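You operate a simulated robot arm through the tools that you are given. There is no shell and no other tool. Be economical: measure what you need, move in short steps, check, and stop when the job is done.

You are at the controls of a simulated robot arm. One attempt, no reset.

JOB
Shut the small blue lever, put the 26 mm steel block in the drawer and push the stop button in.
Fine: shut the drawer; leave the dials and the ram lever.

The check looks at the end state, three seconds after you hand in, the way a careful person would. Anything else that was tipped, shoved, dropped, spilled or broken makes it a failure.

ROBOT AND FRAMES
A 6-joint arm with a two-finger parallel gripper, fixed in place. Base frame: the origin is at the foot of the arm, x ahead of it, y to its left, z up; the work surface is at about z = 0.86. Readings come in m, degrees, newtons and seconds.
With the tool pointing down near the work surface it reaches from about 0.36 to 0.76 m from the base axis. Its first joint turns from -66.0 to 66.0 degrees. Payload 2.45 kg.
Tool frame: the origin (TCP) lies between the finger pads and is the grasp point; the fingertips stand 0.024 m ahead of it; z points along the fingers, y is the line along which they close. Largest opening 0.068 m; finger width 0.017, thickness 0.01; the body of the gripper, 0.04 by 0.07 m, starts 0.041 m behind the TCP.
Orientation is that of the tool frame in the base frame, as a unit quaternion [w, x, y, z]. With the fingers straight down and closing along the base's y, the tool's x points along the base's -x, its y along +y and its z along -z.

CONTROLS
- The arm moves only by the tool jog_arm. Its argument "moves" is a list of rows, each a list of 3 entries, a list of its own where there are three numbers: the turn, a rotation vector about the base's x, y, z in degrees, then the shift along the base's x, y, z in m, then the finger opening in m, from 0 to 0.068. In form: [[[wx, wy, wz], [x, y, z], jaw], ...]. A call has 1 to 20 rows; each row shifts and turns the commanded pose from where the row before left it. Each row takes 0.2 s and may step no farther than 0.05 m and 8.6 degrees from the row before; otherwise, or with a gripper value out of range, the whole call is refused. A pose out of reach is approached as far as the arm can. The call stops where the force on the tool passes 50 N (or 10 N more than at its start, if that is more) or the arm is blocked; 0.2 s more then pass. Each finger travels about 0.108 m/s and halts on what it meets, pressing with about 20 N; the grip force reading is that of the motor and also rises with nothing between the fingers. The clock runs only during rows and for 0.2 s after the last one: add rows that do not move to give the fingers time. The reply holds the time, the measured pose of the TCP, the force on the tool along the base axes, the opening and the grip force, in the units named above and with some noise, with the torque about the TCP (base axes, N m) and any sound that the robot's microphone picked up.
- Cameras (640 x 400 px; columns grow to the right, rows downward): "scene" is fixed at [0.1718, 0.4189, 1.4577]; the picture's right is [-0.70, -0.72, 0.00], its down [-0.45, 0.43, -0.78] and it looks along [0.56, -0.54, -0.62] (base axes); focal length 287 px, centre (320, 200). "wrist" rides on the gripper at [0.084, 0.011, -0.075] in the tool frame; the picture's right is [-0.13, 0.99, 0.00], its down [-0.60, -0.08, -0.79] and it looks along [-0.79, -0.10, 0.61] (tool axes); focal length 251 px, centre (320, 200). There is no depth. A picture from a camera that has moved, and an enlarged one, comes with that camera's place and axes in the base frame and with its lens.
- grab_frame(camera): a new picture of that camera. No time passes.
- close_up(camera, box): a new picture of the part [left, top, right, bottom] of that camera's present view, enlarged. No time passes.
- hand_in(): hands the job in; it is judged then, once.

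Go step by step. Nothing tells you positions but the pictures and the camera data: compare them with the known pose of the tool, close in by small moves and look again before you grip or let go. The budget is 120 turns and 84 pictures, counting those below and the enlarged ones. Unless the task says otherwise, let go and move clear before handing in, and close with one line.

The tools are called after "Emit:" as name(argument=value, ...) on one line, values as JSON. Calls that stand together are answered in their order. jog_arm: Moves the arm, as the interface text tells. Its arguments: {"type":"object","properties":{"moves":{"type":"array"}},"required":["moves"]} The other tools are called the same way: grab_frame (camera) takes a picture; close_up (camera, box) takes an enlarged picture of a part of a camera's view; hand_in () hands the job in.

At the start:

```text
clock: 0.0
tcp_pos: [0.5028, 0.0115, 1.198]
tcp_rot: [0.0, 0.0, 1.0, 0.0]
force: [0.8, -0.2, 0.1]
ft_torque: [-0.01, -0.01, -0.01]
gripper_width: 0.0682
grasp_force: 0.2
```

scene: 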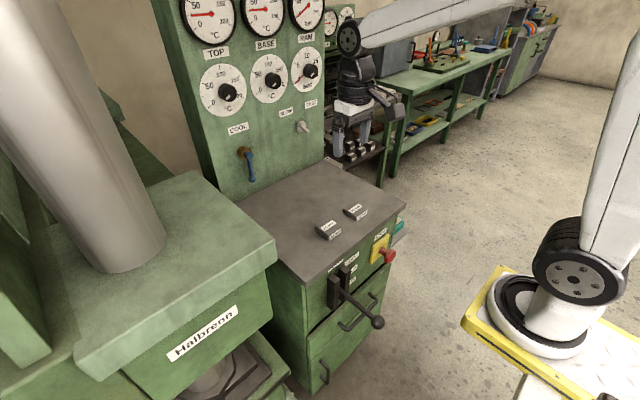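
wrist: 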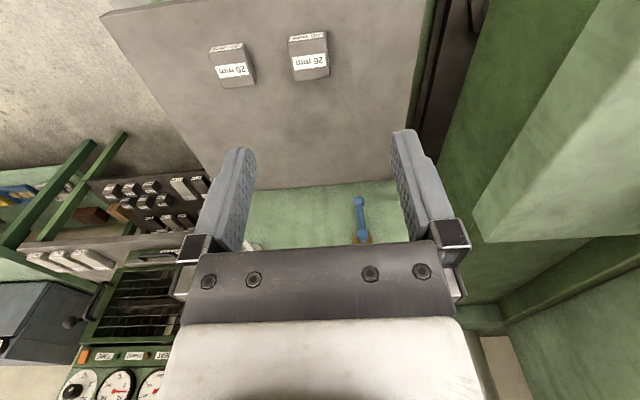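

I see a bench with two steel blocks, a panel with a small blue lever (COOL), a drawer front with a stop button and a ram lever. I'll enlarge the parts to read labels.

Emit:
close_up(camera="scene", box=[200, 80, 360, 180])

Emit:
close_up(camera="scene", box=[290, 190, 418, 270])

Emit:
close_up(camera="scene", box=[280, 230, 440, 400])

Emit:
close_up(camera="wrist", box=[200, 20, 360, 120])

```text
4.00 times, centred on (280, 130) of scene
camera zoom: at [0.1718, 0.4189, 1.4577], right [-0.7, -0.72, 0.0], down [-0.45, 0.43, -0.78], along [0.56, -0.54, -0.62], focal length 1148 px, centre (480, 480)
```

zoom: 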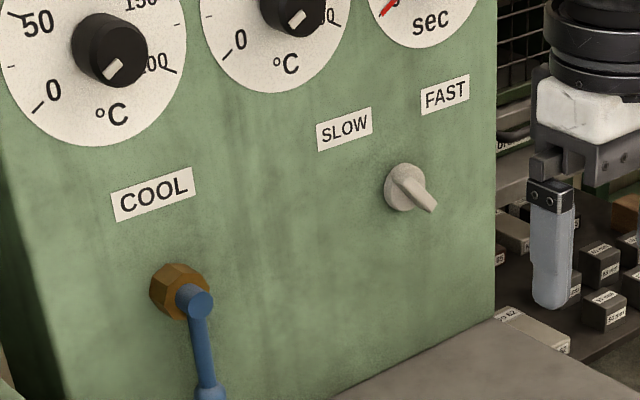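

```text
5.00 times, centred on (354, 230) of scene
camera zoom: at [0.1718, 0.4189, 1.4577], right [-0.7, -0.72, 0.0], down [-0.45, 0.43, -0.78], along [0.56, -0.54, -0.62], focal length 1435 px, centre (150, 50)
```

zoom: 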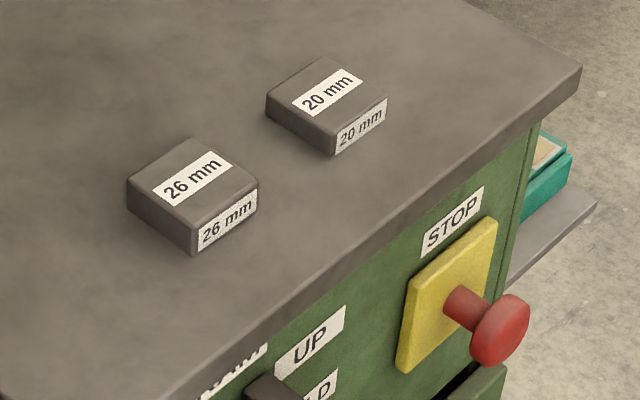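

```text
2.35 times, centred on (360, 315) of scene
camera zoom: at [0.1718, 0.4189, 1.4577], right [-0.7, -0.72, 0.0], down [-0.45, 0.43, -0.78], along [0.56, -0.54, -0.62], focal length 675 px, centre (226, -71)
```

zoom: 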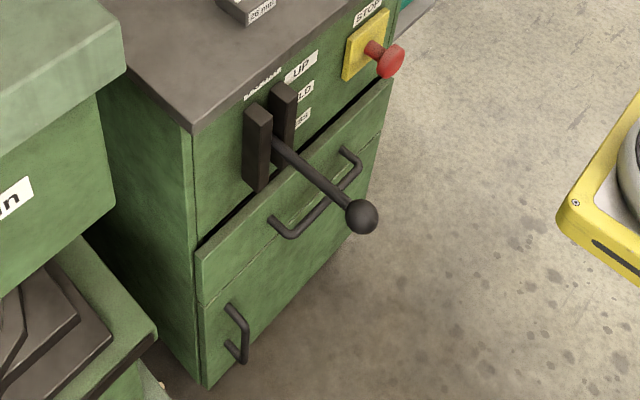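

```text
4.00 times, centred on (280, 70) of wrist
camera zoom: at [0.4174, 0.0216, 1.2745], right [0.13, 0.99, 0.0], down [0.6, -0.08, 0.79], along [0.79, -0.1, -0.61], focal length 1006 px, centre (480, 720)
```

zoom: 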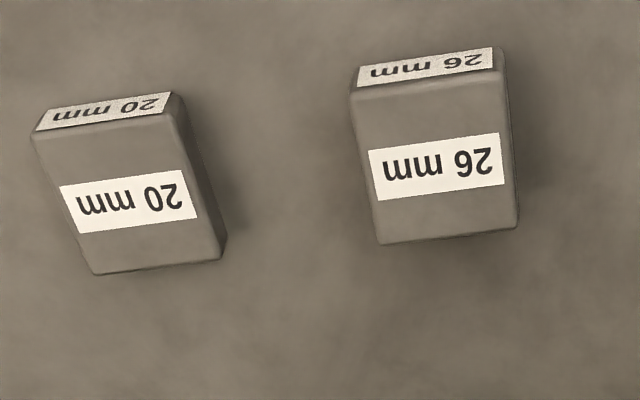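

The panel with the blue lever looks to be at x≈0.88, the 26 mm block's top centre at about (0.586, -0.014, 0.886), the stop button near (0.46, -0.18, 0.72), and the drawer front at z≈0.5. I'll tilt the tool forward so the wrist camera can see the lever properly.

Emit:
jog_arm(moves=[[[0, -7.5, 0], [0.01, 0.005, -0.016], 0.068], [[0, -7.5, 0], [0.01, 0.005, -0.016], 0.068], [[0, -7.5, 0], [0.01, 0.005, -0.016], 0.068], [[0, -7.5, 0], [0.01, 0.005, -0.016], 0.068], [[0, -7.5, 0], [0.01, 0.005, -0.016], 0.068], [[0, -7.5, 0], [0.01, 0.005, -0.016], 0.068]])

Emit:
grab_frame(camera="wrist")

Emit:
grab_frame(camera="scene")

```text
clock: 1.4
tcp_pos: [0.5557, 0.0317, 1.1127]
tcp_rot: [0.343, 0.005, 0.939, -0.014]
force: [0.5, -1.1, -0.6]
ft_torque: [0.02, 0.02, 0.02]
gripper_width: 0.068
grasp_force: 0.0
out of reach, approached as far as the arm can: row 6
```

```text
77 pictures are left
camera wrist: at [0.4431, 0.0454, 1.1162], right [0.12, 0.99, 0.06], down [-0.05, -0.05, 1.0], along [0.99, -0.12, 0.05], focal length 251 px, centre (320, 200)
```

wrist: 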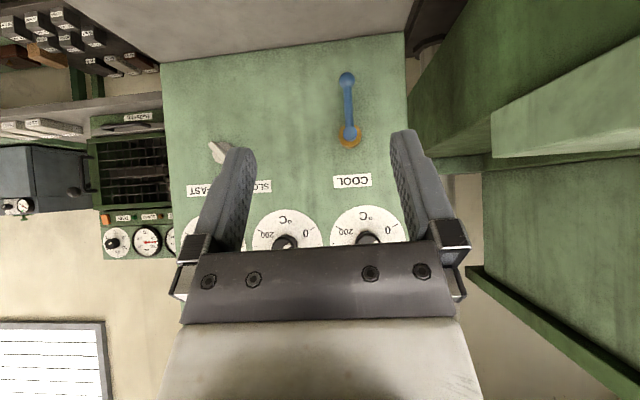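

```text
76 pictures are left
```

scene: 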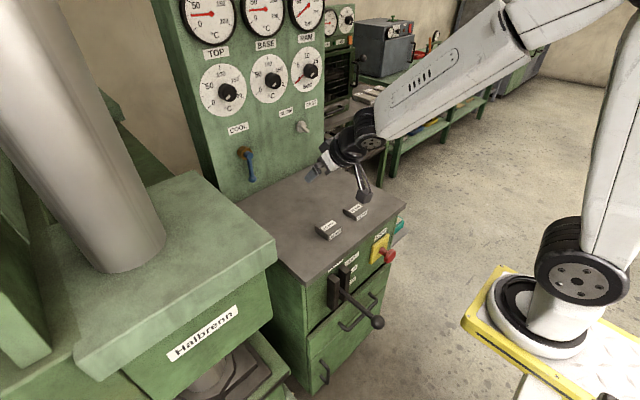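

The lever hangs straight down below a brass fitting. I'll enlarge it to see where shut is.

Emit:
close_up(camera="wrist", box=[290, 50, 418, 200])

Emit:
close_up(camera="scene", box=[220, 120, 284, 200])

```text
2.67 times, centred on (354, 125) of wrist
camera zoom: at [0.4431, 0.0454, 1.1162], right [0.12, 0.99, 0.06], down [-0.05, -0.05, 1.0], along [0.99, -0.12, 0.05], focal length 670 px, centre (229, 400)
```

zoom: 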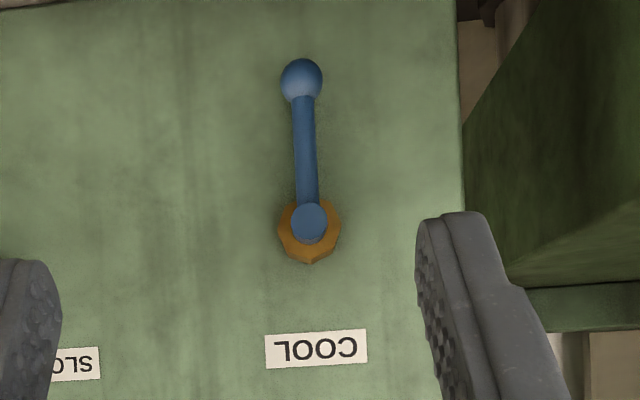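

```text
5.00 times, centred on (252, 160) of scene
camera zoom: at [0.1718, 0.4189, 1.4577], right [-0.7, -0.72, 0.0], down [-0.45, 0.43, -0.78], along [0.56, -0.54, -0.62], focal length 1435 px, centre (660, 400)
```

zoom: 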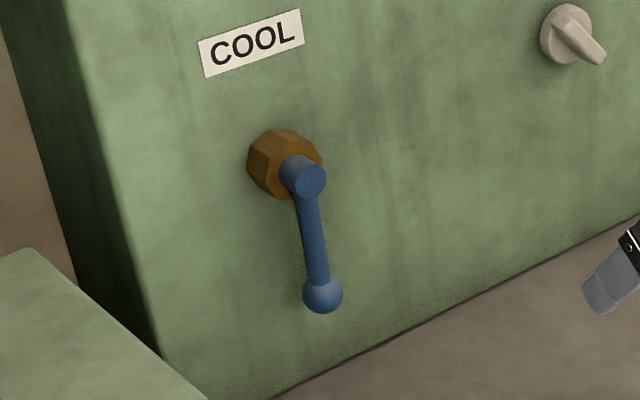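

The lever has no markings: it hangs along the vertical (open), so shut should be a quarter turn crosswise, normally clockwise (tip towards +y). I'll go out beside it with closed fingers and a flatter tool.

Emit:
jog_arm(moves=[[[0, 0, 0], [0.03, -0.012, 0.0], 0.0], [[0, 0, 0], [0.03, -0.012, 0.0], 0.0], [[0, 0, 0], [0.03, -0.012, 0.0], 0.0], [[0, 0, 0], [0.03, -0.012, 0.0], 0.0], [[0, -5, 0], [0.01, 0, -0.01], 0.0], [[0, -5, 0], [0.01, 0, -0.01], 0.0], [[0, -5, 0], [0.0, 0, -0.01], 0.0], [[0, -5, 0], [0, 0, -0.01], 0.0]])

Emit:
grab_frame(camera="wrist")

```text
clock: 3.2
tcp_pos: [0.6923, -0.0134, 1.0799]
tcp_rot: [0.502, 0.01, 0.865, -0.015]
force: [0.1, 0.1, 0.2]
ft_torque: [0.0, 0.01, 0.03]
gripper_width: 0.0002
grasp_force: 20.3
out of reach, approached as far as the arm can: row 6
```

```text
73 pictures are left
camera wrist: at [0.5845, -0.001, 1.045], right [0.09, 0.99, 0.1], down [-0.39, -0.05, 0.92], along [0.92, -0.12, 0.38], focal length 251 px, centre (320, 200)
```

wrist: 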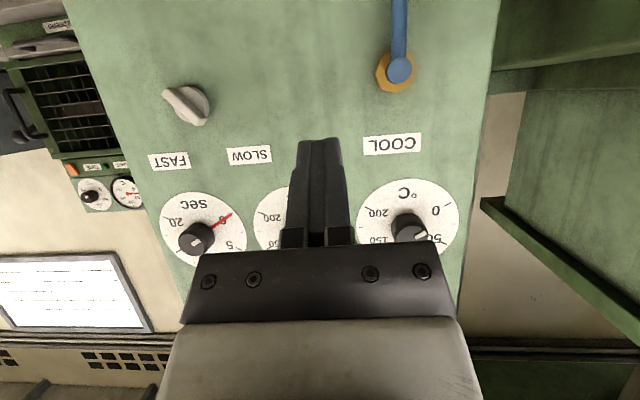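

Lever hub triangulates to about (0.86, 0.05, 1.03), ball near (0.865, 0.05, 0.945), panel face at x≈0.905. I'll approach so the closed fingers end up beside the rod on its -y side.

Emit:
jog_arm(moves=[[[0, 0, 0], [0.03, 0.0, -0.025], 0.0], [[0, 0, 0], [0.03, 0.0, -0.025], 0.0], [[0, 0, 0], [0.03, 0.005, -0.025], 0.0], [[0, 0, 0], [0.03, 0.005, -0.02], 0.0], [[0, 0, 0], [0.02, 0.005, -0.01], 0.0]])

Emit:
grab_frame(camera="wrist")

Emit:
close_up(camera="scene", box=[200, 120, 360, 220])

```text
clock: 4.4
tcp_pos: [0.8326, 0.0024, 0.9717]
tcp_rot: [0.502, 0.009, 0.865, -0.014]
force: [-0.1, 0.0, 0.5]
ft_torque: [-0.02, 0.0, -0.02]
gripper_width: 0.0
grasp_force: 20.4
```

```text
72 pictures are left
camera wrist: at [0.7249, 0.0142, 0.9378], right [0.09, 0.99, 0.1], down [-0.39, -0.05, 0.92], along [0.92, -0.12, 0.38], focal length 251 px, centre (320, 200)
```

wrist: 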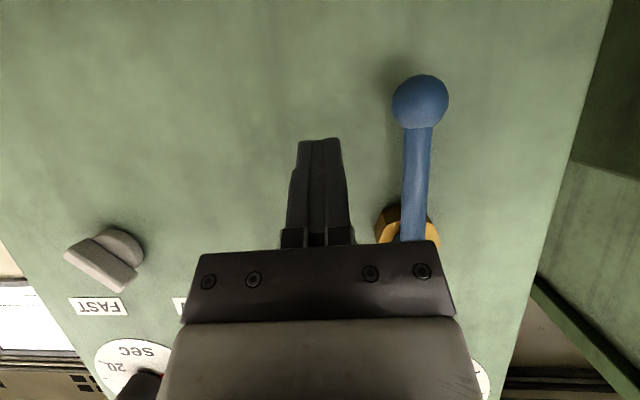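

```text
4.00 times, centred on (280, 170) of scene
camera zoom: at [0.1718, 0.4189, 1.4577], right [-0.7, -0.72, 0.0], down [-0.45, 0.43, -0.78], along [0.56, -0.54, -0.62], focal length 1148 px, centre (480, 320)
```

zoom: 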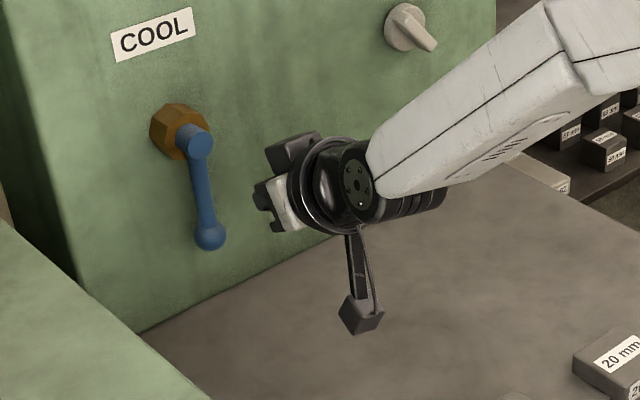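

Ball confirmed at (0.86, 0.05, 0.945); the fingers are about 4 cm to its right. I'll advance 2 cm in x and then slide to touch the rod.

Emit:
jog_arm(moves=[[[0, 0, 0], [0.02, 0.0, 0.0], 0.0], [[0, 0, 0], [0.0, 0.012, 0.0], 0.0], [[0, 0, 0], [0.0, 0.01, 0.0], 0.0], [[0, 0, 0], [0.0, 0.01, 0.0], 0.0], [[0, 0, 0], [0.0, 0.008, 0.0], 0.0]])

Emit:
grab_frame(camera="wrist")

```text
clock: 5.6
tcp_pos: [0.8515, 0.0314, 0.9749]
tcp_rot: [0.503, 0.015, 0.864, -0.017]
force: [-8.5, -34.0, 2.2]
ft_torque: [0.27, -0.07, -0.1]
gripper_width: 0.0002
grasp_force: 20.3
```

```text
70 pictures are left
camera wrist: at [0.7448, 0.0467, 0.9402], right [0.11, 0.99, 0.1], down [-0.39, -0.05, 0.92], along [0.91, -0.14, 0.38], focal length 251 px, centre (320, 200)
```

wrist: 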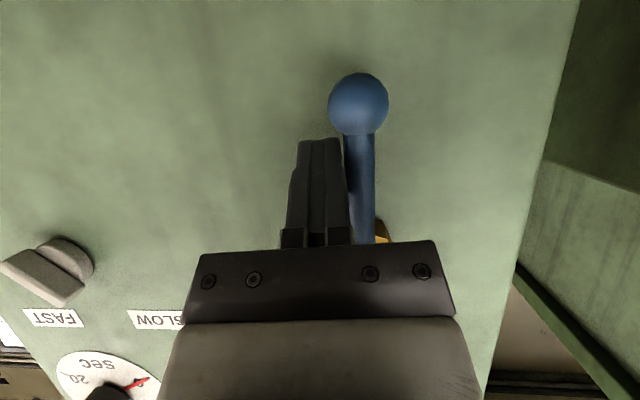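

The lever does not give towards +y with 34 N: that side is the end stop. So shut is towards -y; I'll back off, pass in front of the lever and push from its other side.

Emit:
jog_arm(moves=[[[0, 0, 0], [0.0, -0.02, 0.0], 0.0], [[0, 0, 0], [-0.045, 0.0, 0.0], 0.0], [[0, 0, 0], [0.0, 0.04, 0.0], 0.0], [[0, 0, 0], [0.0, 0.032, 0.0], 0.0]])

Emit:
grab_frame(camera="wrist")

Emit:
close_up(camera="scene", box=[200, 120, 360, 220])

```text
clock: 6.6
tcp_pos: [0.8067, 0.0959, 0.9729]
tcp_rot: [0.502, 0.01, 0.865, -0.015]
force: [-0.9, -0.7, 0.8]
ft_torque: [0.0, 0.01, 0.01]
gripper_width: 0.0
grasp_force: 20.0
```

```text
69 pictures are left
camera wrist: at [0.6984, 0.1088, 0.9397], right [0.09, 0.99, 0.1], down [-0.39, -0.05, 0.92], along [0.92, -0.12, 0.38], focal length 251 px, centre (320, 200)
```

wrist: 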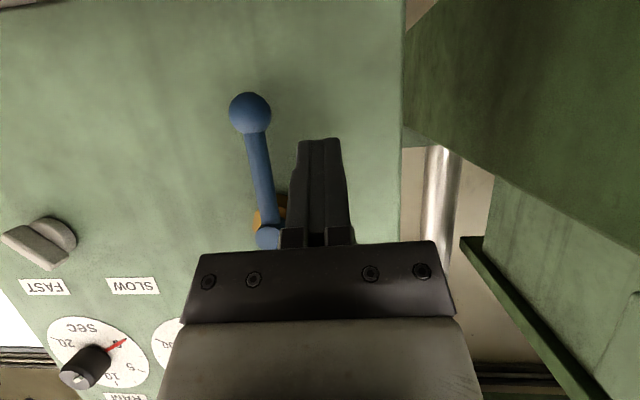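

```text
4.00 times, centred on (280, 170) of scene
camera zoom: at [0.1718, 0.4189, 1.4577], right [-0.7, -0.72, 0.0], down [-0.45, 0.43, -0.78], along [0.56, -0.54, -0.62], focal length 1148 px, centre (480, 320)
```

zoom: 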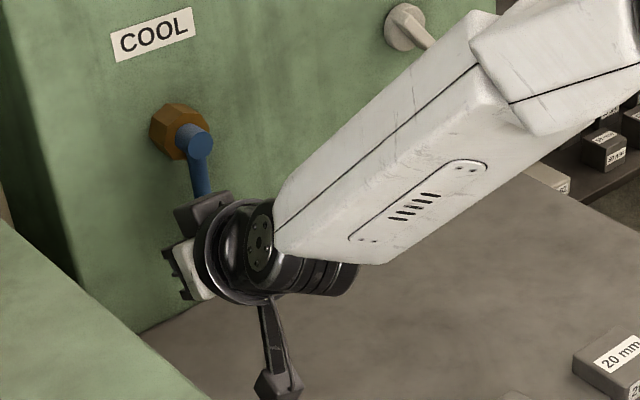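

The fingers are now on the lever's +y side with clear space. I'll advance and push towards -y, watching the force.

Emit:
jog_arm(moves=[[[0, 0, 0], [0.045, 0.0, 0.0], 0.0], [[0, 0, 0], [0.0, -0.015, 0.0], 0.0], [[0, 0, 0], [0.0, -0.01, 0.0], 0.0], [[0, 0, 0], [0.0, -0.01, 0.0], 0.0], [[0, 0, 0], [0.0, -0.01, 0.002], 0.0]])

Emit:
grab_frame(camera="wrist")

```text
clock: 7.8
tcp_pos: [0.8526, 0.047, 0.9759]
tcp_rot: [0.501, 0.01, 0.865, -0.014]
force: [-2.0, 1.2, -1.0]
ft_torque: [-0.02, 0.02, -0.03]
gripper_width: 0.0003
grasp_force: 19.9
```

```text
67 pictures are left
camera wrist: at [0.7449, 0.0615, 0.9417], right [0.09, 0.99, 0.1], down [-0.39, -0.05, 0.92], along [0.92, -0.12, 0.38], focal length 251 px, centre (320, 200)
```

wrist: 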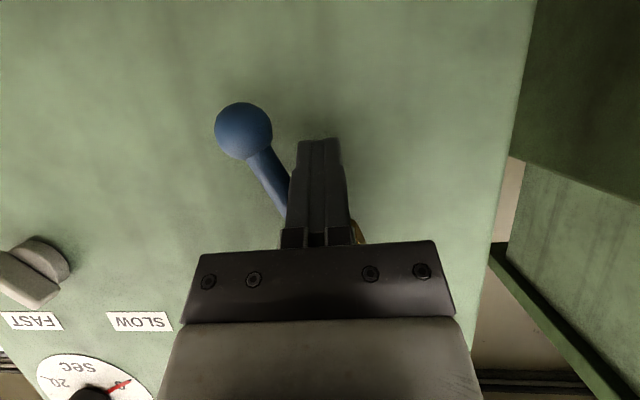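

The lever swings freely this way. I'll follow its arc to the crosswise position and stop on the resistance.

Emit:
jog_arm(moves=[[[0, 0, 0], [0.0, -0.014, 0.0], 0.0], [[0, 0, 0], [0.0, -0.0155, 0.007], 0.0], [[0, 0, 0], [0.0, -0.013, 0.01], 0.0], [[0, 0, 0], [0.0, -0.01, 0.0135], 0.0], [[0, 0, 0], [0.0, -0.006, 0.0155], 0.0]])

Emit:
grab_frame(camera="wrist")

Emit:
close_up(camera="scene", box=[200, 120, 360, 220])

```text
clock: 9.0
tcp_pos: [0.8489, -0.0105, 1.0183]
tcp_rot: [0.497, 0.008, 0.868, -0.014]
force: [-4.7, 3.5, -14.4]
ft_torque: [-0.12, 0.08, 0.03]
gripper_width: 0.0
grasp_force: 19.9
```

```text
66 pictures are left
camera wrist: at [0.7408, 0.002, 0.9847], right [0.09, 0.99, 0.1], down [-0.38, -0.05, 0.92], along [0.92, -0.12, 0.37], focal length 251 px, centre (320, 200)
```

wrist: 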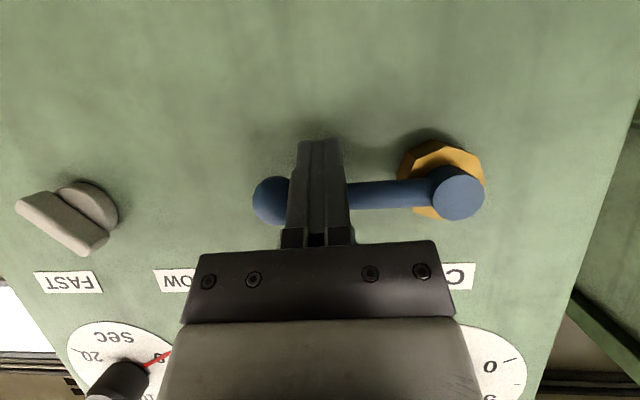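

```text
4.00 times, centred on (280, 170) of scene
camera zoom: at [0.1721, 0.419, 1.4576], right [-0.7, -0.72, 0.0], down [-0.45, 0.43, -0.78], along [0.56, -0.54, -0.62], focal length 1148 px, centre (480, 320)
```

zoom: 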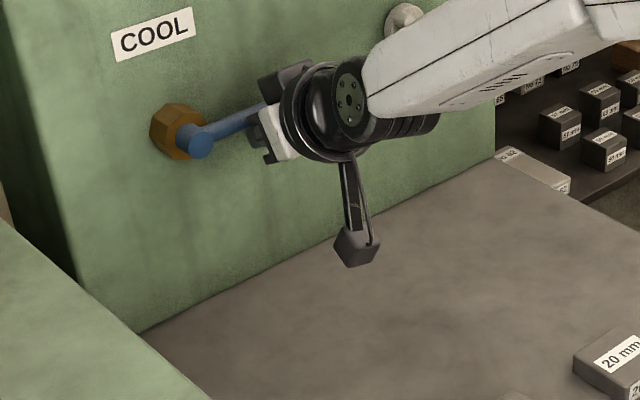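

The lever is about crosswise and the force is rising. I'll press a few mm more to seat it, then back away.

Emit:
jog_arm(moves=[[[0, 0, 0], [0.0, 0.0, 0.005], 0.0], [[0, 0, 0], [0.0, 0.0, 0.004], 0.0]])

Emit:
grab_frame(camera="wrist")

```text
clock: 9.6
tcp_pos: [0.8469, -0.0107, 1.0204]
tcp_rot: [0.492, 0.01, 0.871, -0.014]
force: [-4.4, -4.0, -32.4]
ft_torque: [0.01, 0.26, -0.02]
gripper_width: 0.0
grasp_force: 19.5
```

```text
64 pictures are left
camera wrist: at [0.7383, 0.0023, 0.9884], right [0.1, 0.99, 0.1], down [-0.37, -0.05, 0.93], along [0.92, -0.13, 0.36], focal length 251 px, centre (320, 200)
```

wrist: 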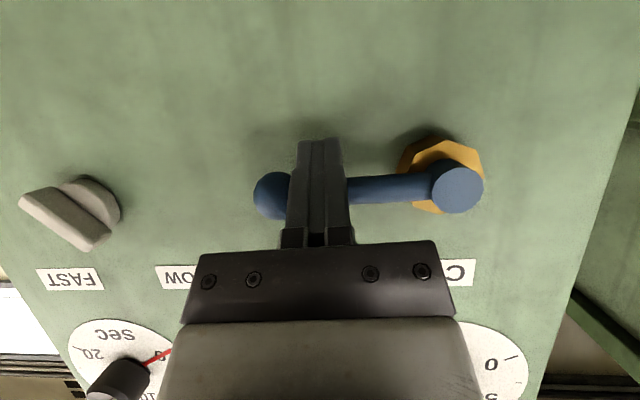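

The lever is hard against its stop, crosswise. I'll release it downward, back off and look at it and the bench.

Emit:
jog_arm(moves=[[[0, 0, 0], [0.0, 0.0, -0.015], 0.0], [[0, 0, 0], [-0.01, 0.0, -0.005], 0.0], [[0, 0, 0], [-0.04, 0.0, 0.0], 0.0], [[0, 0, 0], [-0.04, 0.0, 0.02], 0.0], [[0, 0, 0], [-0.04, 0.0, 0.04], 0.0], [[0, 0, 0], [-0.04, 0.0, 0.03], 0.0]])

Emit:
close_up(camera="scene", box=[200, 120, 360, 220])

Emit:
grab_frame(camera="wrist")

```text
refused: row 5 steps farther than a row can; nothing moved
```

```text
4.00 times, centred on (280, 170) of scene
camera zoom: at [0.1726, 0.4188, 1.4576], right [-0.7, -0.72, 0.0], down [-0.45, 0.43, -0.78], along [0.56, -0.54, -0.62], focal length 1148 px, centre (480, 320)
```

zoom: 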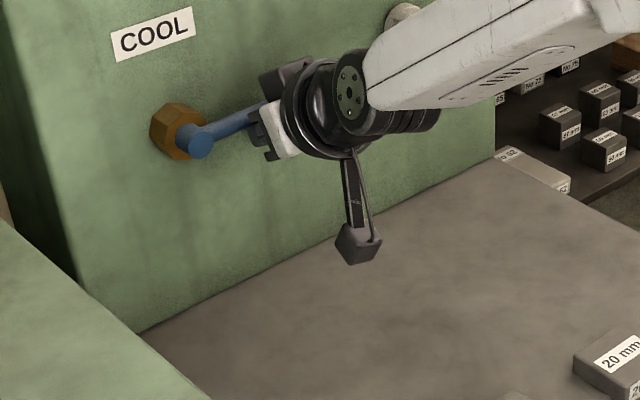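

```text
62 pictures are left
camera wrist: at [0.7383, 0.0023, 0.9884], right [0.1, 0.99, 0.1], down [-0.37, -0.05, 0.93], along [0.92, -0.13, 0.36], focal length 251 px, centre (320, 200)
```

wrist: 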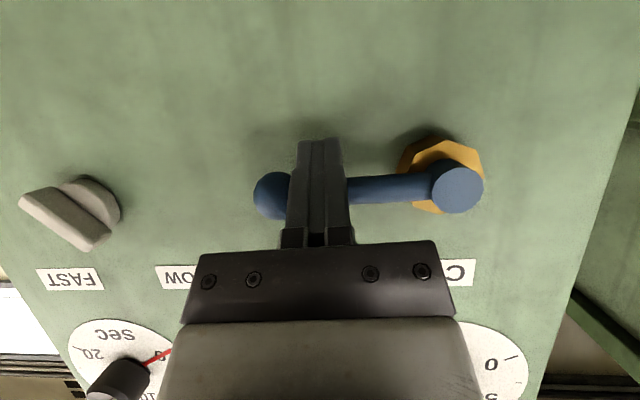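

One step was too long and nothing moved; the lever is still held. I'll repeat the retreat with shorter steps.

Emit:
jog_arm(moves=[[[0, 0, 0], [0.0, 0.0, -0.015], 0.0], [[0, 0, 0], [-0.01, 0.0, -0.005], 0.0], [[0, 0, 0], [-0.04, 0.0, 0.0], 0.0], [[0, 0, 0], [-0.04, 0.0, 0.02], 0.0], [[0, 0, 0], [-0.04, 0.0, 0.025], 0.0], [[0, 0, 0], [-0.04, 0.0, 0.025], 0.0], [[0, 0, 0], [-0.03, 0.0, 0.02], 0.0]])

Emit:
close_up(camera="scene", box=[200, 120, 360, 220])

Emit:
grab_frame(camera="wrist")

```text
clock: 11.2
tcp_pos: [0.6531, -0.0102, 1.1]
tcp_rot: [0.502, 0.008, 0.865, -0.013]
force: [0.3, 0.3, -0.3]
ft_torque: [0.02, 0.02, 0.01]
gripper_width: 0.0
grasp_force: 19.8
```

```text
4.00 times, centred on (280, 170) of scene
camera zoom: at [0.1718, 0.4189, 1.4577], right [-0.7, -0.72, 0.0], down [-0.45, 0.43, -0.78], along [0.56, -0.54, -0.62], focal length 1148 px, centre (480, 320)
```

zoom: 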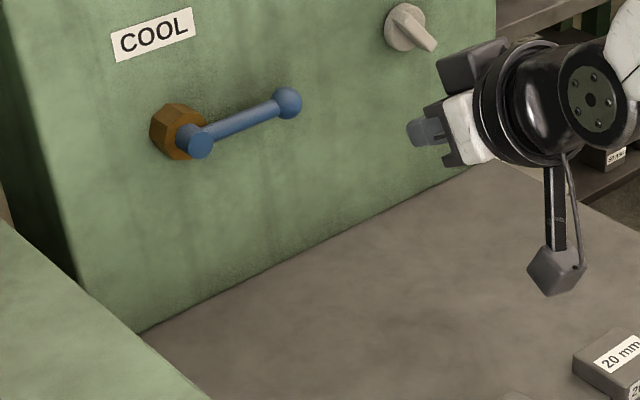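

```text
60 pictures are left
camera wrist: at [0.5455, 0.0024, 1.0659], right [0.09, 0.99, 0.1], down [-0.39, -0.05, 0.92], along [0.92, -0.12, 0.38], focal length 251 px, centre (320, 200)
```

wrist: 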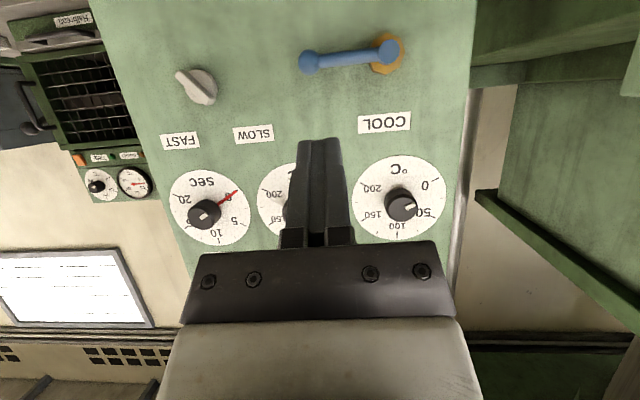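

The lever now stands crosswise. Next I'll turn the tool back down and look at the drawer front, ram lever and stop button.

Emit:
jog_arm(moves=[[[0, 7.5, 0], [-0.03, 0.0, 0.0], 0.0], [[0, 7.5, 0], [-0.03, 0.0, 0.0], 0.0], [[0, 7.5, 0], [-0.03, 0.0, 0.0], 0.0], [[0, 7.5, 0], [-0.03, 0.0, 0.0], 0.0], [[0, 7.5, 0], [-0.03, -0.01, 0.0], 0.0], [[0, 7.5, 0], [-0.03, -0.01, 0.0], 0.0], [[0, 7.5, 0], [-0.03, -0.01, 0.0], 0.0], [[0, 7.5, 0], [-0.03, -0.01, 0.0], 0.0]])

Emit:
grab_frame(camera="wrist")

```text
clock: 13.0
tcp_pos: [0.4248, -0.0444, 1.1013]
tcp_rot: [0.034, 0.002, 0.999, -0.002]
force: [0.3, 0.0, -0.4]
ft_torque: [0.01, 0.02, -0.01]
gripper_width: 0.0
grasp_force: 20.0
out of reach, approached as far as the arm can: row 3
```

```text
59 pictures are left
camera wrist: at [0.3337, -0.0343, 1.1711], right [0.13, 0.99, 0.01], down [0.55, -0.08, 0.83], along [0.83, -0.11, -0.55], focal length 251 px, centre (320, 200)
```

wrist: 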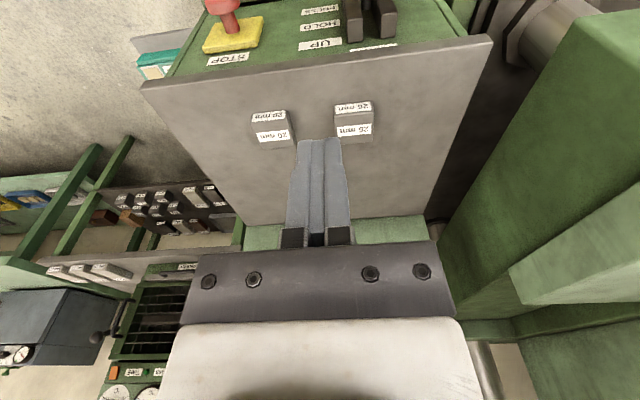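

I need a view lower down in front of the cabinet. I'll step back and tilt the tool toward me a little.

Emit:
jog_arm(moves=[[[0, 5, 0], [-0.01, -0.015, -0.03], 0.0], [[0, 5, 0], [-0.01, -0.015, -0.03], 0.0], [[0, 5, 0], [-0.01, -0.01, -0.02], 0.0], [[0, 5, 0], [-0.01, -0.01, -0.02], 0.0]])

Emit:
grab_frame(camera="wrist")

```text
clock: 14.0
tcp_pos: [0.386, -0.0942, 0.999]
tcp_rot: [-0.139, 0.001, 0.99, -0.001]
force: [-0.4, 0.1, 0.8]
ft_torque: [0.0, -0.01, -0.02]
gripper_width: 0.0
grasp_force: 20.1
```

```text
58 pictures are left
camera wrist: at [0.3252, -0.0844, 1.0954], right [0.12, 0.99, -0.04], down [0.8, -0.08, 0.6], along [0.59, -0.11, -0.8], focal length 251 px, centre (320, 200)
```

wrist: 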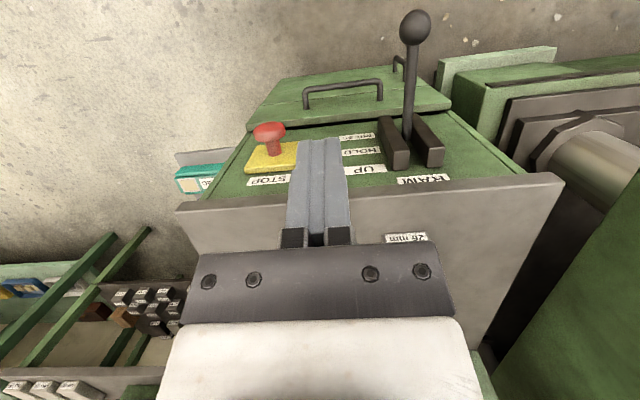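

Emit:
close_up(camera="wrist", box=[230, 0, 470, 190])

```text
2.11 times, centred on (350, 95) of wrist
camera zoom: at [0.3252, -0.0844, 1.0954], right [0.12, 0.99, -0.04], down [0.8, -0.08, 0.6], along [0.59, -0.11, -0.8], focal length 529 px, centre (257, 421)
```

zoom: 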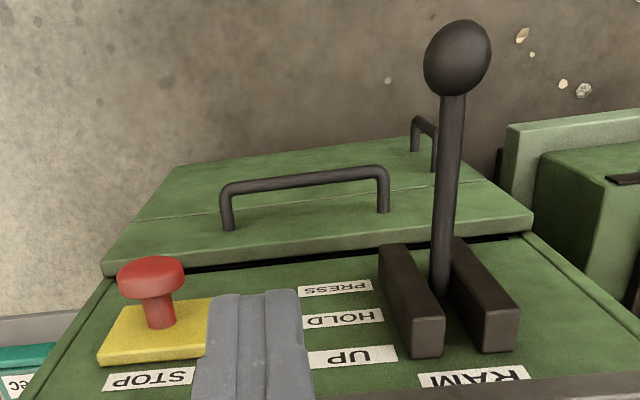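

The drawer front face is at x≈0.50 with a handle bar from about (0.46, 0.005, 0.477) to (0.46, -0.163, 0.477), and the stop button's head is at about (0.467, -0.206, 0.691). The button is nearest, so I'll go in front of it with the tool tilted forward.

Emit:
jog_arm(moves=[[[0, -7, 0], [-0.005, -0.03, -0.03], 0.0], [[0, -7, 0], [-0.005, -0.03, -0.03], 0.0], [[0, -7, 0], [0, -0.03, -0.03], 0.0], [[0, -7, 0], [0, -0.022, -0.03], 0.0], [[0, -7, 0], [0, 0, -0.03], 0.0], [[0, -7, 0], [0, 0, -0.03], 0.0]])

Emit:
grab_frame(camera="wrist")

Emit:
grab_frame(camera="scene")

```text
clock: 15.6
tcp_pos: [0.3721, -0.169, 0.843]
tcp_rot: [0.165, -0.012, 0.98, 0.109]
force: [0.8, 0.2, 0.2]
ft_torque: [0.06, 0.0, -0.02]
gripper_width: 0.0
grasp_force: 20.4
out of reach, approached as far as the arm can: row 4, 5, 6
stopped in row 6: the arm was blocked; the commanded pose is now the measured one
```

```text
56 pictures are left
camera wrist: at [0.2666, -0.1739, 0.888], right [0.06, 0.97, 0.25], down [0.32, -0.26, 0.91], along [0.94, 0.02, -0.33], focal length 251 px, centre (320, 200)
```

wrist: 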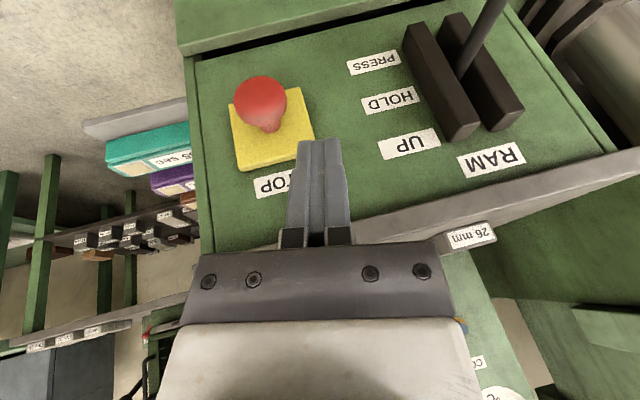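

```text
55 pictures are left
```

scene: 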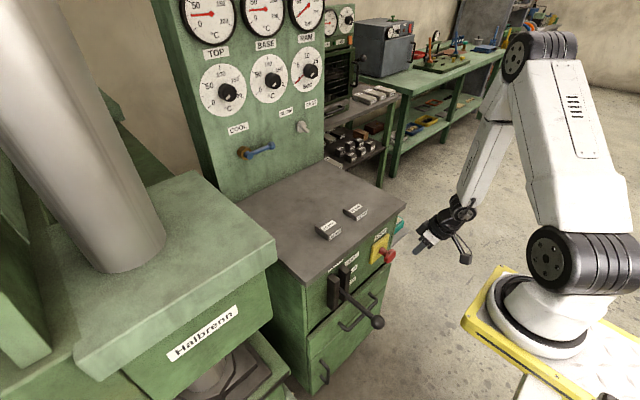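

The arm can't fold tighter with that much tilt so close in, so I'll use about 20° tilt. I'll straighten the orientation and come down in front of the button.

Emit:
jog_arm(moves=[[[-6, -0.5, -1.8], [0.02, -0.012, 0.0], 0.0], [[-6, -0.5, -1.8], [0.02, -0.012, -0.01], 0.0], [[0, 0, 0], [0.0, -0.01, -0.03], 0.0], [[0, 0, 0], [0.0, 0, -0.03], 0.0], [[0, 0, 0], [0.0, 0, -0.03], 0.0]])

Emit:
grab_frame(camera="wrist")

Emit:
grab_frame(camera="scene")

```text
clock: 16.8
tcp_pos: [0.434, -0.2235, 0.7553]
tcp_rot: [0.173, 0.002, 0.985, 0.004]
force: [0.1, -0.9, -0.2]
ft_torque: [-0.01, 0.01, -0.02]
gripper_width: 0.0001
grasp_force: 20.0
out of reach, approached as far as the arm can: row 3, 4, 5
```

```text
54 pictures are left
camera wrist: at [0.3281, -0.2137, 0.7982], right [0.12, 0.99, 0.05], down [0.3, -0.09, 0.95], along [0.95, -0.1, -0.31], focal length 251 px, centre (320, 200)
```

wrist: 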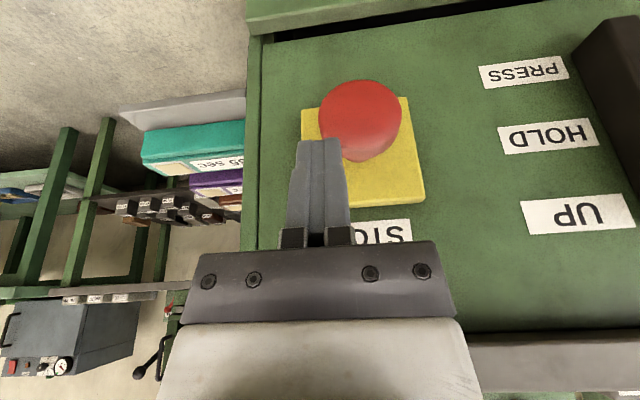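

```text
53 pictures are left
```

scene: 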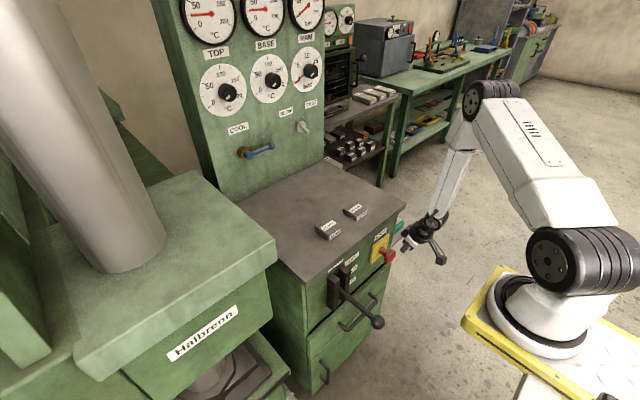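

The button head reads (0.465, -0.20, 0.697), radius about 2.5 cm. The 20° tilt is still slightly out of reach here; I'll reduce it to 10° and measure.

Emit:
jog_arm(moves=[[[0, 5, 0], [0.0, 0, 0], 0.0], [[0, 5, 0], [0.0, 0.0, 0.0], 0.0]])

```text
clock: 17.4
tcp_pos: [0.4351, -0.2249, 0.7551]
tcp_rot: [0.087, 0.001, 0.996, -0.001]
force: [0.1, -0.1, 0.8]
ft_torque: [-0.02, 0.01, 0.02]
gripper_width: 0.0
grasp_force: 20.3
```

That pose is reachable. Now I'll line up just in front of the button: about (0.42, -0.20, 0.72).

Emit:
jog_arm(moves=[[[0, 0, 0], [-0.02, 0.012, 0], 0.0], [[0, 0, 0], [0.0, 0.013, -0.018], 0.0], [[0, 0, 0], [0.0, 0.0, -0.018], 0.0]])

Emit:
grab_frame(camera="wrist")

Emit:
close_up(camera="scene", box=[340, 190, 468, 270])

```text
clock: 18.2
tcp_pos: [0.418, -0.2006, 0.7204]
tcp_rot: [0.087, 0.002, 0.996, 0.002]
force: [-0.4, -0.4, -0.6]
ft_torque: [0.04, 0.0, -0.03]
gripper_width: 0.0001
grasp_force: 20.2
out of reach, approached as far as the arm can: row 3
```

```text
52 pictures are left
camera wrist: at [0.3223, -0.1916, 0.7816], right [0.13, 0.99, 0.03], down [0.46, -0.09, 0.88], along [0.88, -0.1, -0.47], focal length 251 px, centre (320, 200)
```

wrist: 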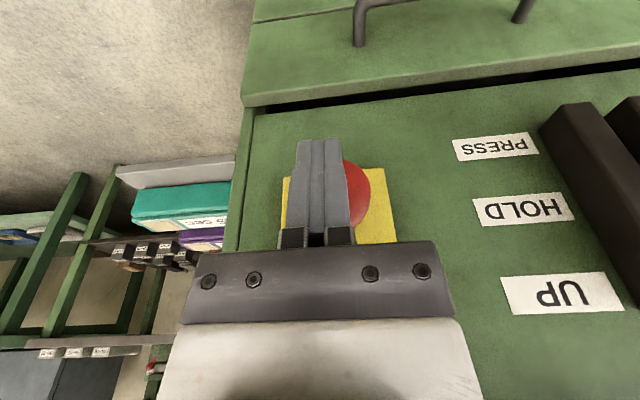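

```text
5.00 times, centred on (404, 230) of scene
camera zoom: at [0.1718, 0.4189, 1.4577], right [-0.7, -0.72, 0.0], down [-0.45, 0.43, -0.78], along [0.56, -0.54, -0.62], focal length 1435 px, centre (-100, 50)
```

zoom: 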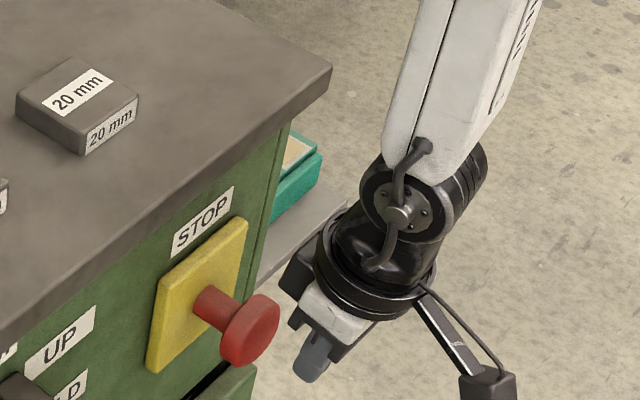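

The fingers are in front of the button; I'll shift a few mm to +y and push in along +x in small steps.

Emit:
jog_arm(moves=[[[0, 0, 0], [0.015, 0.006, 0], 0.0], [[0, 0, 0], [0.01, 0.0, 0], 0.0], [[0, 0, 0], [0.006, 0.0, 0], 0.0], [[0, 0, 0], [0.006, 0.0, 0], 0.0], [[0, 0, 0], [0.005, 0.0, 0], 0.0]])

Emit:
grab_frame(camera="wrist")

Emit:
close_up(camera="scene", box=[340, 190, 468, 270])

```text
clock: 19.4
tcp_pos: [0.4605, -0.1955, 0.7212]
tcp_rot: [0.085, 0.002, 0.996, -0.001]
force: [-13.4, -3.0, 5.0]
ft_torque: [-0.04, 0.22, -0.03]
gripper_width: 0.0
grasp_force: 19.4
```

```text
50 pictures are left
camera wrist: at [0.3635, -0.1854, 0.7821], right [0.13, 0.99, 0.02], down [0.46, -0.08, 0.88], along [0.88, -0.11, -0.47], focal length 251 px, centre (320, 200)
```

wrist: 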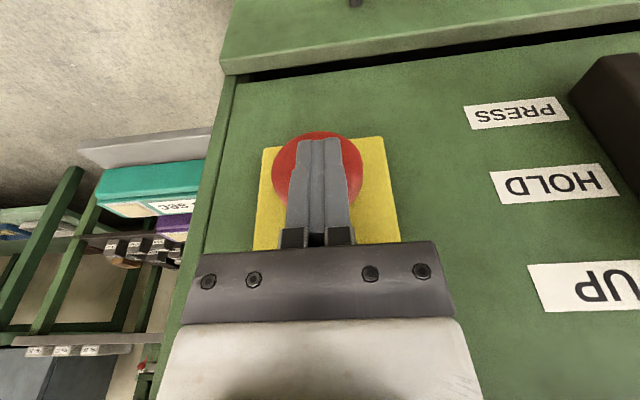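

```text
5.00 times, centred on (404, 230) of scene
camera zoom: at [0.1715, 0.4189, 1.4577], right [-0.7, -0.72, 0.0], down [-0.45, 0.43, -0.78], along [0.56, -0.54, -0.62], focal length 1435 px, centre (-100, 50)
```

zoom: 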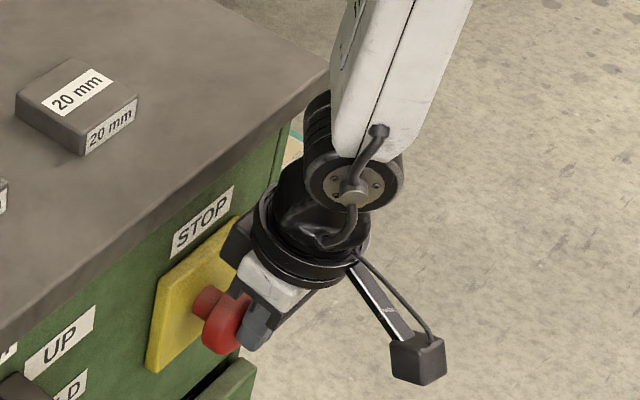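

The fingers are centred on the button and it is moving in. I'll keep pushing.

Emit:
jog_arm(moves=[[[0, 0, 0], [0.005, 0.0, 0], 0.0], [[0, 0, 0], [0.005, 0.0, 0], 0.0], [[0, 0, 0], [0.005, 0.0, 0], 0.0]])

Emit:
close_up(camera="scene", box=[340, 190, 468, 270])

```text
clock: 20.0
tcp_pos: [0.4609, -0.1958, 0.7177]
tcp_rot: [0.077, 0.004, 0.997, 0.0]
force: [-5.9, -0.6, 0.4]
ft_torque: [-0.05, 0.16, 0.0]
gripper_width: 0.0003
grasp_force: 19.5
stopped in row 2: the force on the tool passed its limit at 54 N (the readings are from after the stop); the commanded pose is now the measured one
```

```text
5.00 times, centred on (404, 230) of scene
camera zoom: at [0.1717, 0.4189, 1.4577], right [-0.7, -0.72, 0.0], down [-0.45, 0.43, -0.78], along [0.56, -0.54, -0.62], focal length 1435 px, centre (-100, 50)
```

zoom: 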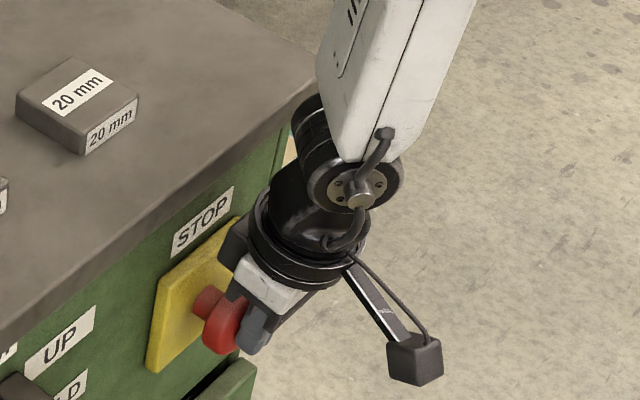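

The push met 54 N. I'll back off and see whether the button stayed in.

Emit:
jog_arm(moves=[[[0, 0, 0], [-0.02, 0.0, 0], 0.0], [[0, 0, 0], [-0.02, 0.0, 0], 0.0]])

Emit:
close_up(camera="scene", box=[340, 190, 468, 270])

```text
clock: 20.6
tcp_pos: [0.4222, -0.1961, 0.7196]
tcp_rot: [0.078, 0.003, 0.997, 0.002]
force: [1.0, 0.5, -0.1]
ft_torque: [-0.03, -0.01, -0.02]
gripper_width: 0.0002
grasp_force: 20.0
```

```text
5.00 times, centred on (404, 230) of scene
camera zoom: at [0.1718, 0.4189, 1.4577], right [-0.7, -0.72, 0.0], down [-0.45, 0.43, -0.78], along [0.56, -0.54, -0.62], focal length 1435 px, centre (-100, 50)
```

zoom: 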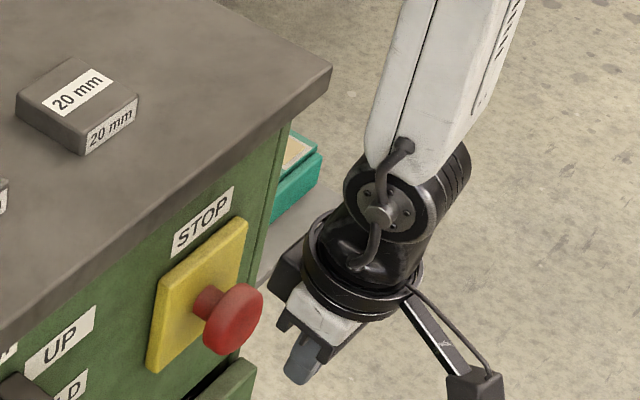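

The button went in by about 14 mm and stayed. I'll press once more gently to confirm it is at its end.

Emit:
jog_arm(moves=[[[0, 0, 0], [0.02, 0.0, 0], 0.0], [[0, 0, 0], [0.014, 0.0, 0], 0.0], [[0, 0, 0], [0.004, 0.0, 0], 0.0], [[0, 0, 0], [0.004, 0.0, 0], 0.0]])

Emit:
grab_frame(camera="scene")

```text
clock: 21.6
tcp_pos: [0.4598, -0.1961, 0.7181]
tcp_rot: [0.074, 0.004, 0.997, -0.001]
force: [-22.3, -2.8, 8.1]
ft_torque: [0.04, 0.4, -0.04]
gripper_width: 0.0001
grasp_force: 20.3
```

```text
46 pictures are left
```

scene: 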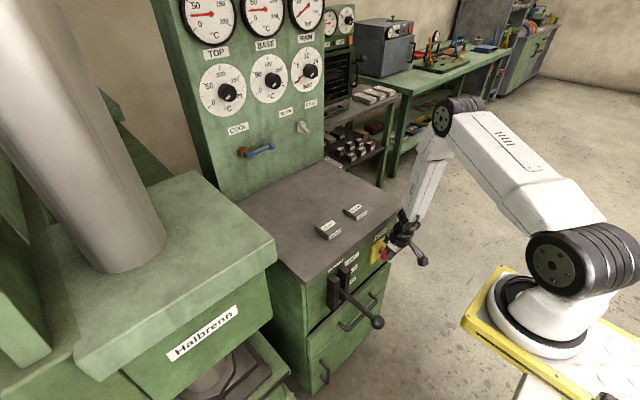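

The button is hard against its end: it is in. Now I'll back off and drop down in front of the drawer, between button and ram lever, above the handle bar.

Emit:
jog_arm(moves=[[[0, 0, 0], [-0.035, 0.0, 0], 0.0], [[0, 0, 0], [0.0, 0.02, -0.04], 0.0], [[0, 0, 0], [0.0, 0.03, -0.04], 0.0], [[0, 0, 0], [0.0, 0.03, -0.04], 0.0], [[0, 0, 0], [0.0, 0.03, -0.03], 0.0], [[0, -6, 0], [0, 0, 0], 0.0]])

Emit:
grab_frame(camera="wrist")

Emit:
grab_frame(camera="scene")

```text
clock: 22.3
tcp_pos: [0.4438, -0.1724, 0.6733]
tcp_rot: [0.079, 0.005, 0.997, 0.005]
force: [-18.6, 12.6, 41.6]
ft_torque: [-1.29, -2.24, 0.14]
gripper_width: 0.0
grasp_force: 19.8
out of reach, approached as far as the arm can: row 2, 3
stopped in row 3: the force on the tool passed its limit at 170 N (the readings are from after the stop); the commanded pose is now the measured one
```

```text
45 pictures are left
camera wrist: at [0.3486, -0.1613, 0.7349], right [0.14, 0.99, 0.03], down [0.47, -0.09, 0.88], along [0.87, -0.11, -0.48], focal length 251 px, centre (320, 200)
```

wrist: 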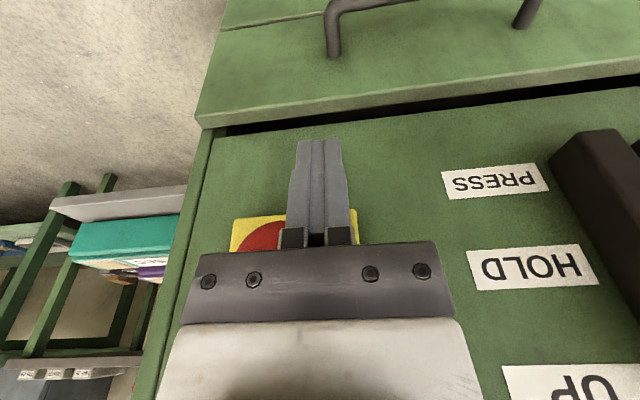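

```text
44 pictures are left
```

scene: 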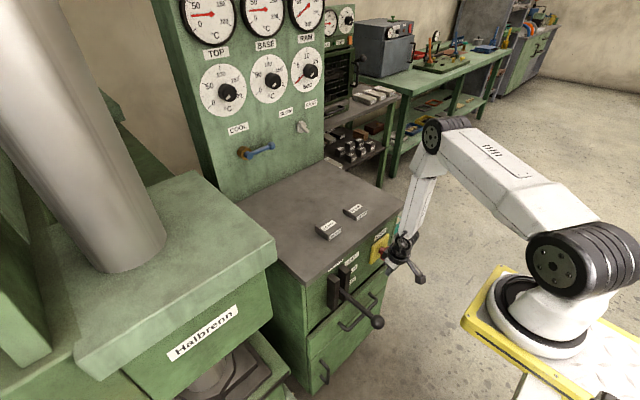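

The arm drifted off my intended path near a straight-wrist pose and the gripper leaned on the button's head. I'll lift straight up off it, back away, and check the button for damage.

Emit:
jog_arm(moves=[[[0, 0, 0], [0, 0.0, 0.01], 0.0], [[0, 0, 0], [0.0, 0.0, 0.03], 0.0], [[0, 0, 0], [-0.01, 0.0, 0.04], 0.0], [[0, 0, 0], [-0.01, 0.0, 0.04], 0.0], [[0, 0, 0], [-0.01, 0.0, 0.04], 0.0], [[0, 0, 0], [-0.01, 0.0, 0.04], 0.0]])

Emit:
grab_frame(camera="wrist")

Emit:
close_up(camera="scene", box=[310, 210, 438, 290])

```text
clock: 23.7
tcp_pos: [0.4035, -0.1724, 0.8714]
tcp_rot: [0.081, 0.013, 0.997, 0.004]
force: [-0.2, 0.6, 0.0]
ft_torque: [0.01, -0.06, 0.03]
gripper_width: 0.0001
grasp_force: 20.2
```

```text
43 pictures are left
camera wrist: at [0.3075, -0.1608, 0.9341], right [0.15, 0.99, 0.03], down [0.47, -0.1, 0.88], along [0.87, -0.12, -0.48], focal length 251 px, centre (320, 200)
```

wrist: 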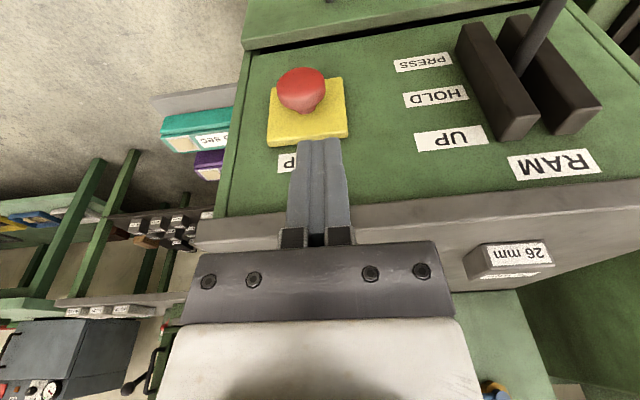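

```text
5.00 times, centred on (374, 250) of scene
camera zoom: at [0.1718, 0.4189, 1.4577], right [-0.7, -0.72, 0.0], down [-0.45, 0.43, -0.78], along [0.56, -0.54, -0.62], focal length 1435 px, centre (50, -50)
```

zoom: 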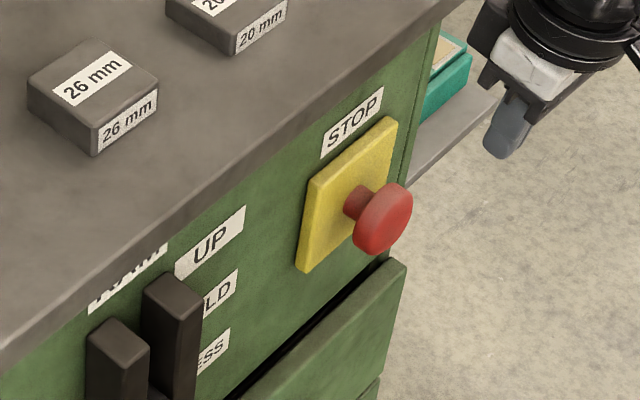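

The button is intact and still in. I'll re-pose the wrist where bending it worked before (further out and higher), so it's steeply tilted forward before I go down to the drawer.

Emit:
jog_arm(moves=[[[0, 0, 0], [0, 0.02, 0.045], 0.0], [[0, 0, 0], [0.01, 0.02, 0.044], 0.0], [[0, 0, 0], [0.01, 0.02, 0.044], 0.0], [[0, 0, 0], [0.01, 0.02, 0.044], 0.0], [[0, 0, 0], [0.02, 0.02, 0.04], 0.0], [[0, 0, 0], [0.049, 0.0, 0.0], 0.0], [[0, 0, 0], [0.049, 0.0, 0.0], 0.0], [[0, -8, 0], [0.049, 0.0, 0.0], 0.0], [[0, -8, 0], [0.049, 0.0, 0.0], 0.0], [[0, -8, 0], [0.049, 0.0, 0.0], 0.0], [[0, -8, 0], [0, 0.0, 0.0], 0.0], [[0, -8, 0], [0, 0.0, 0.0], 0.0], [[0, -8, 0], [0, 0.0, 0.0], 0.0], [[0, -8, 0], [0, 0.0, 0.0], 0.0]])

```text
clock: 26.7
tcp_pos: [0.6997, -0.0605, 1.0839]
tcp_rot: [0.435, -0.026, 0.9, 0.028]
force: [0.6, 0.1, 1.5]
ft_torque: [0.05, 0.07, -0.02]
gripper_width: 0.0001
grasp_force: 19.8
out of reach, approached as far as the arm can: row 12, 13, 14
```

The wrist is near its straight pose at about 52° of tilt. I'll continue tilting to get past it.

Emit:
jog_arm(moves=[[[0, -8, 0], [0, 0.0, 0.0], 0.0], [[0, -8, 0], [0, 0.0, 0.0], 0.0]])

```text
clock: 27.3
tcp_pos: [0.7016, -0.061, 1.0852]
tcp_rot: [0.56, -0.013, 0.828, 0.033]
force: [-0.5, -0.5, 0.0]
ft_torque: [0.0, 0.01, -0.01]
gripper_width: 0.0001
grasp_force: 19.7
```

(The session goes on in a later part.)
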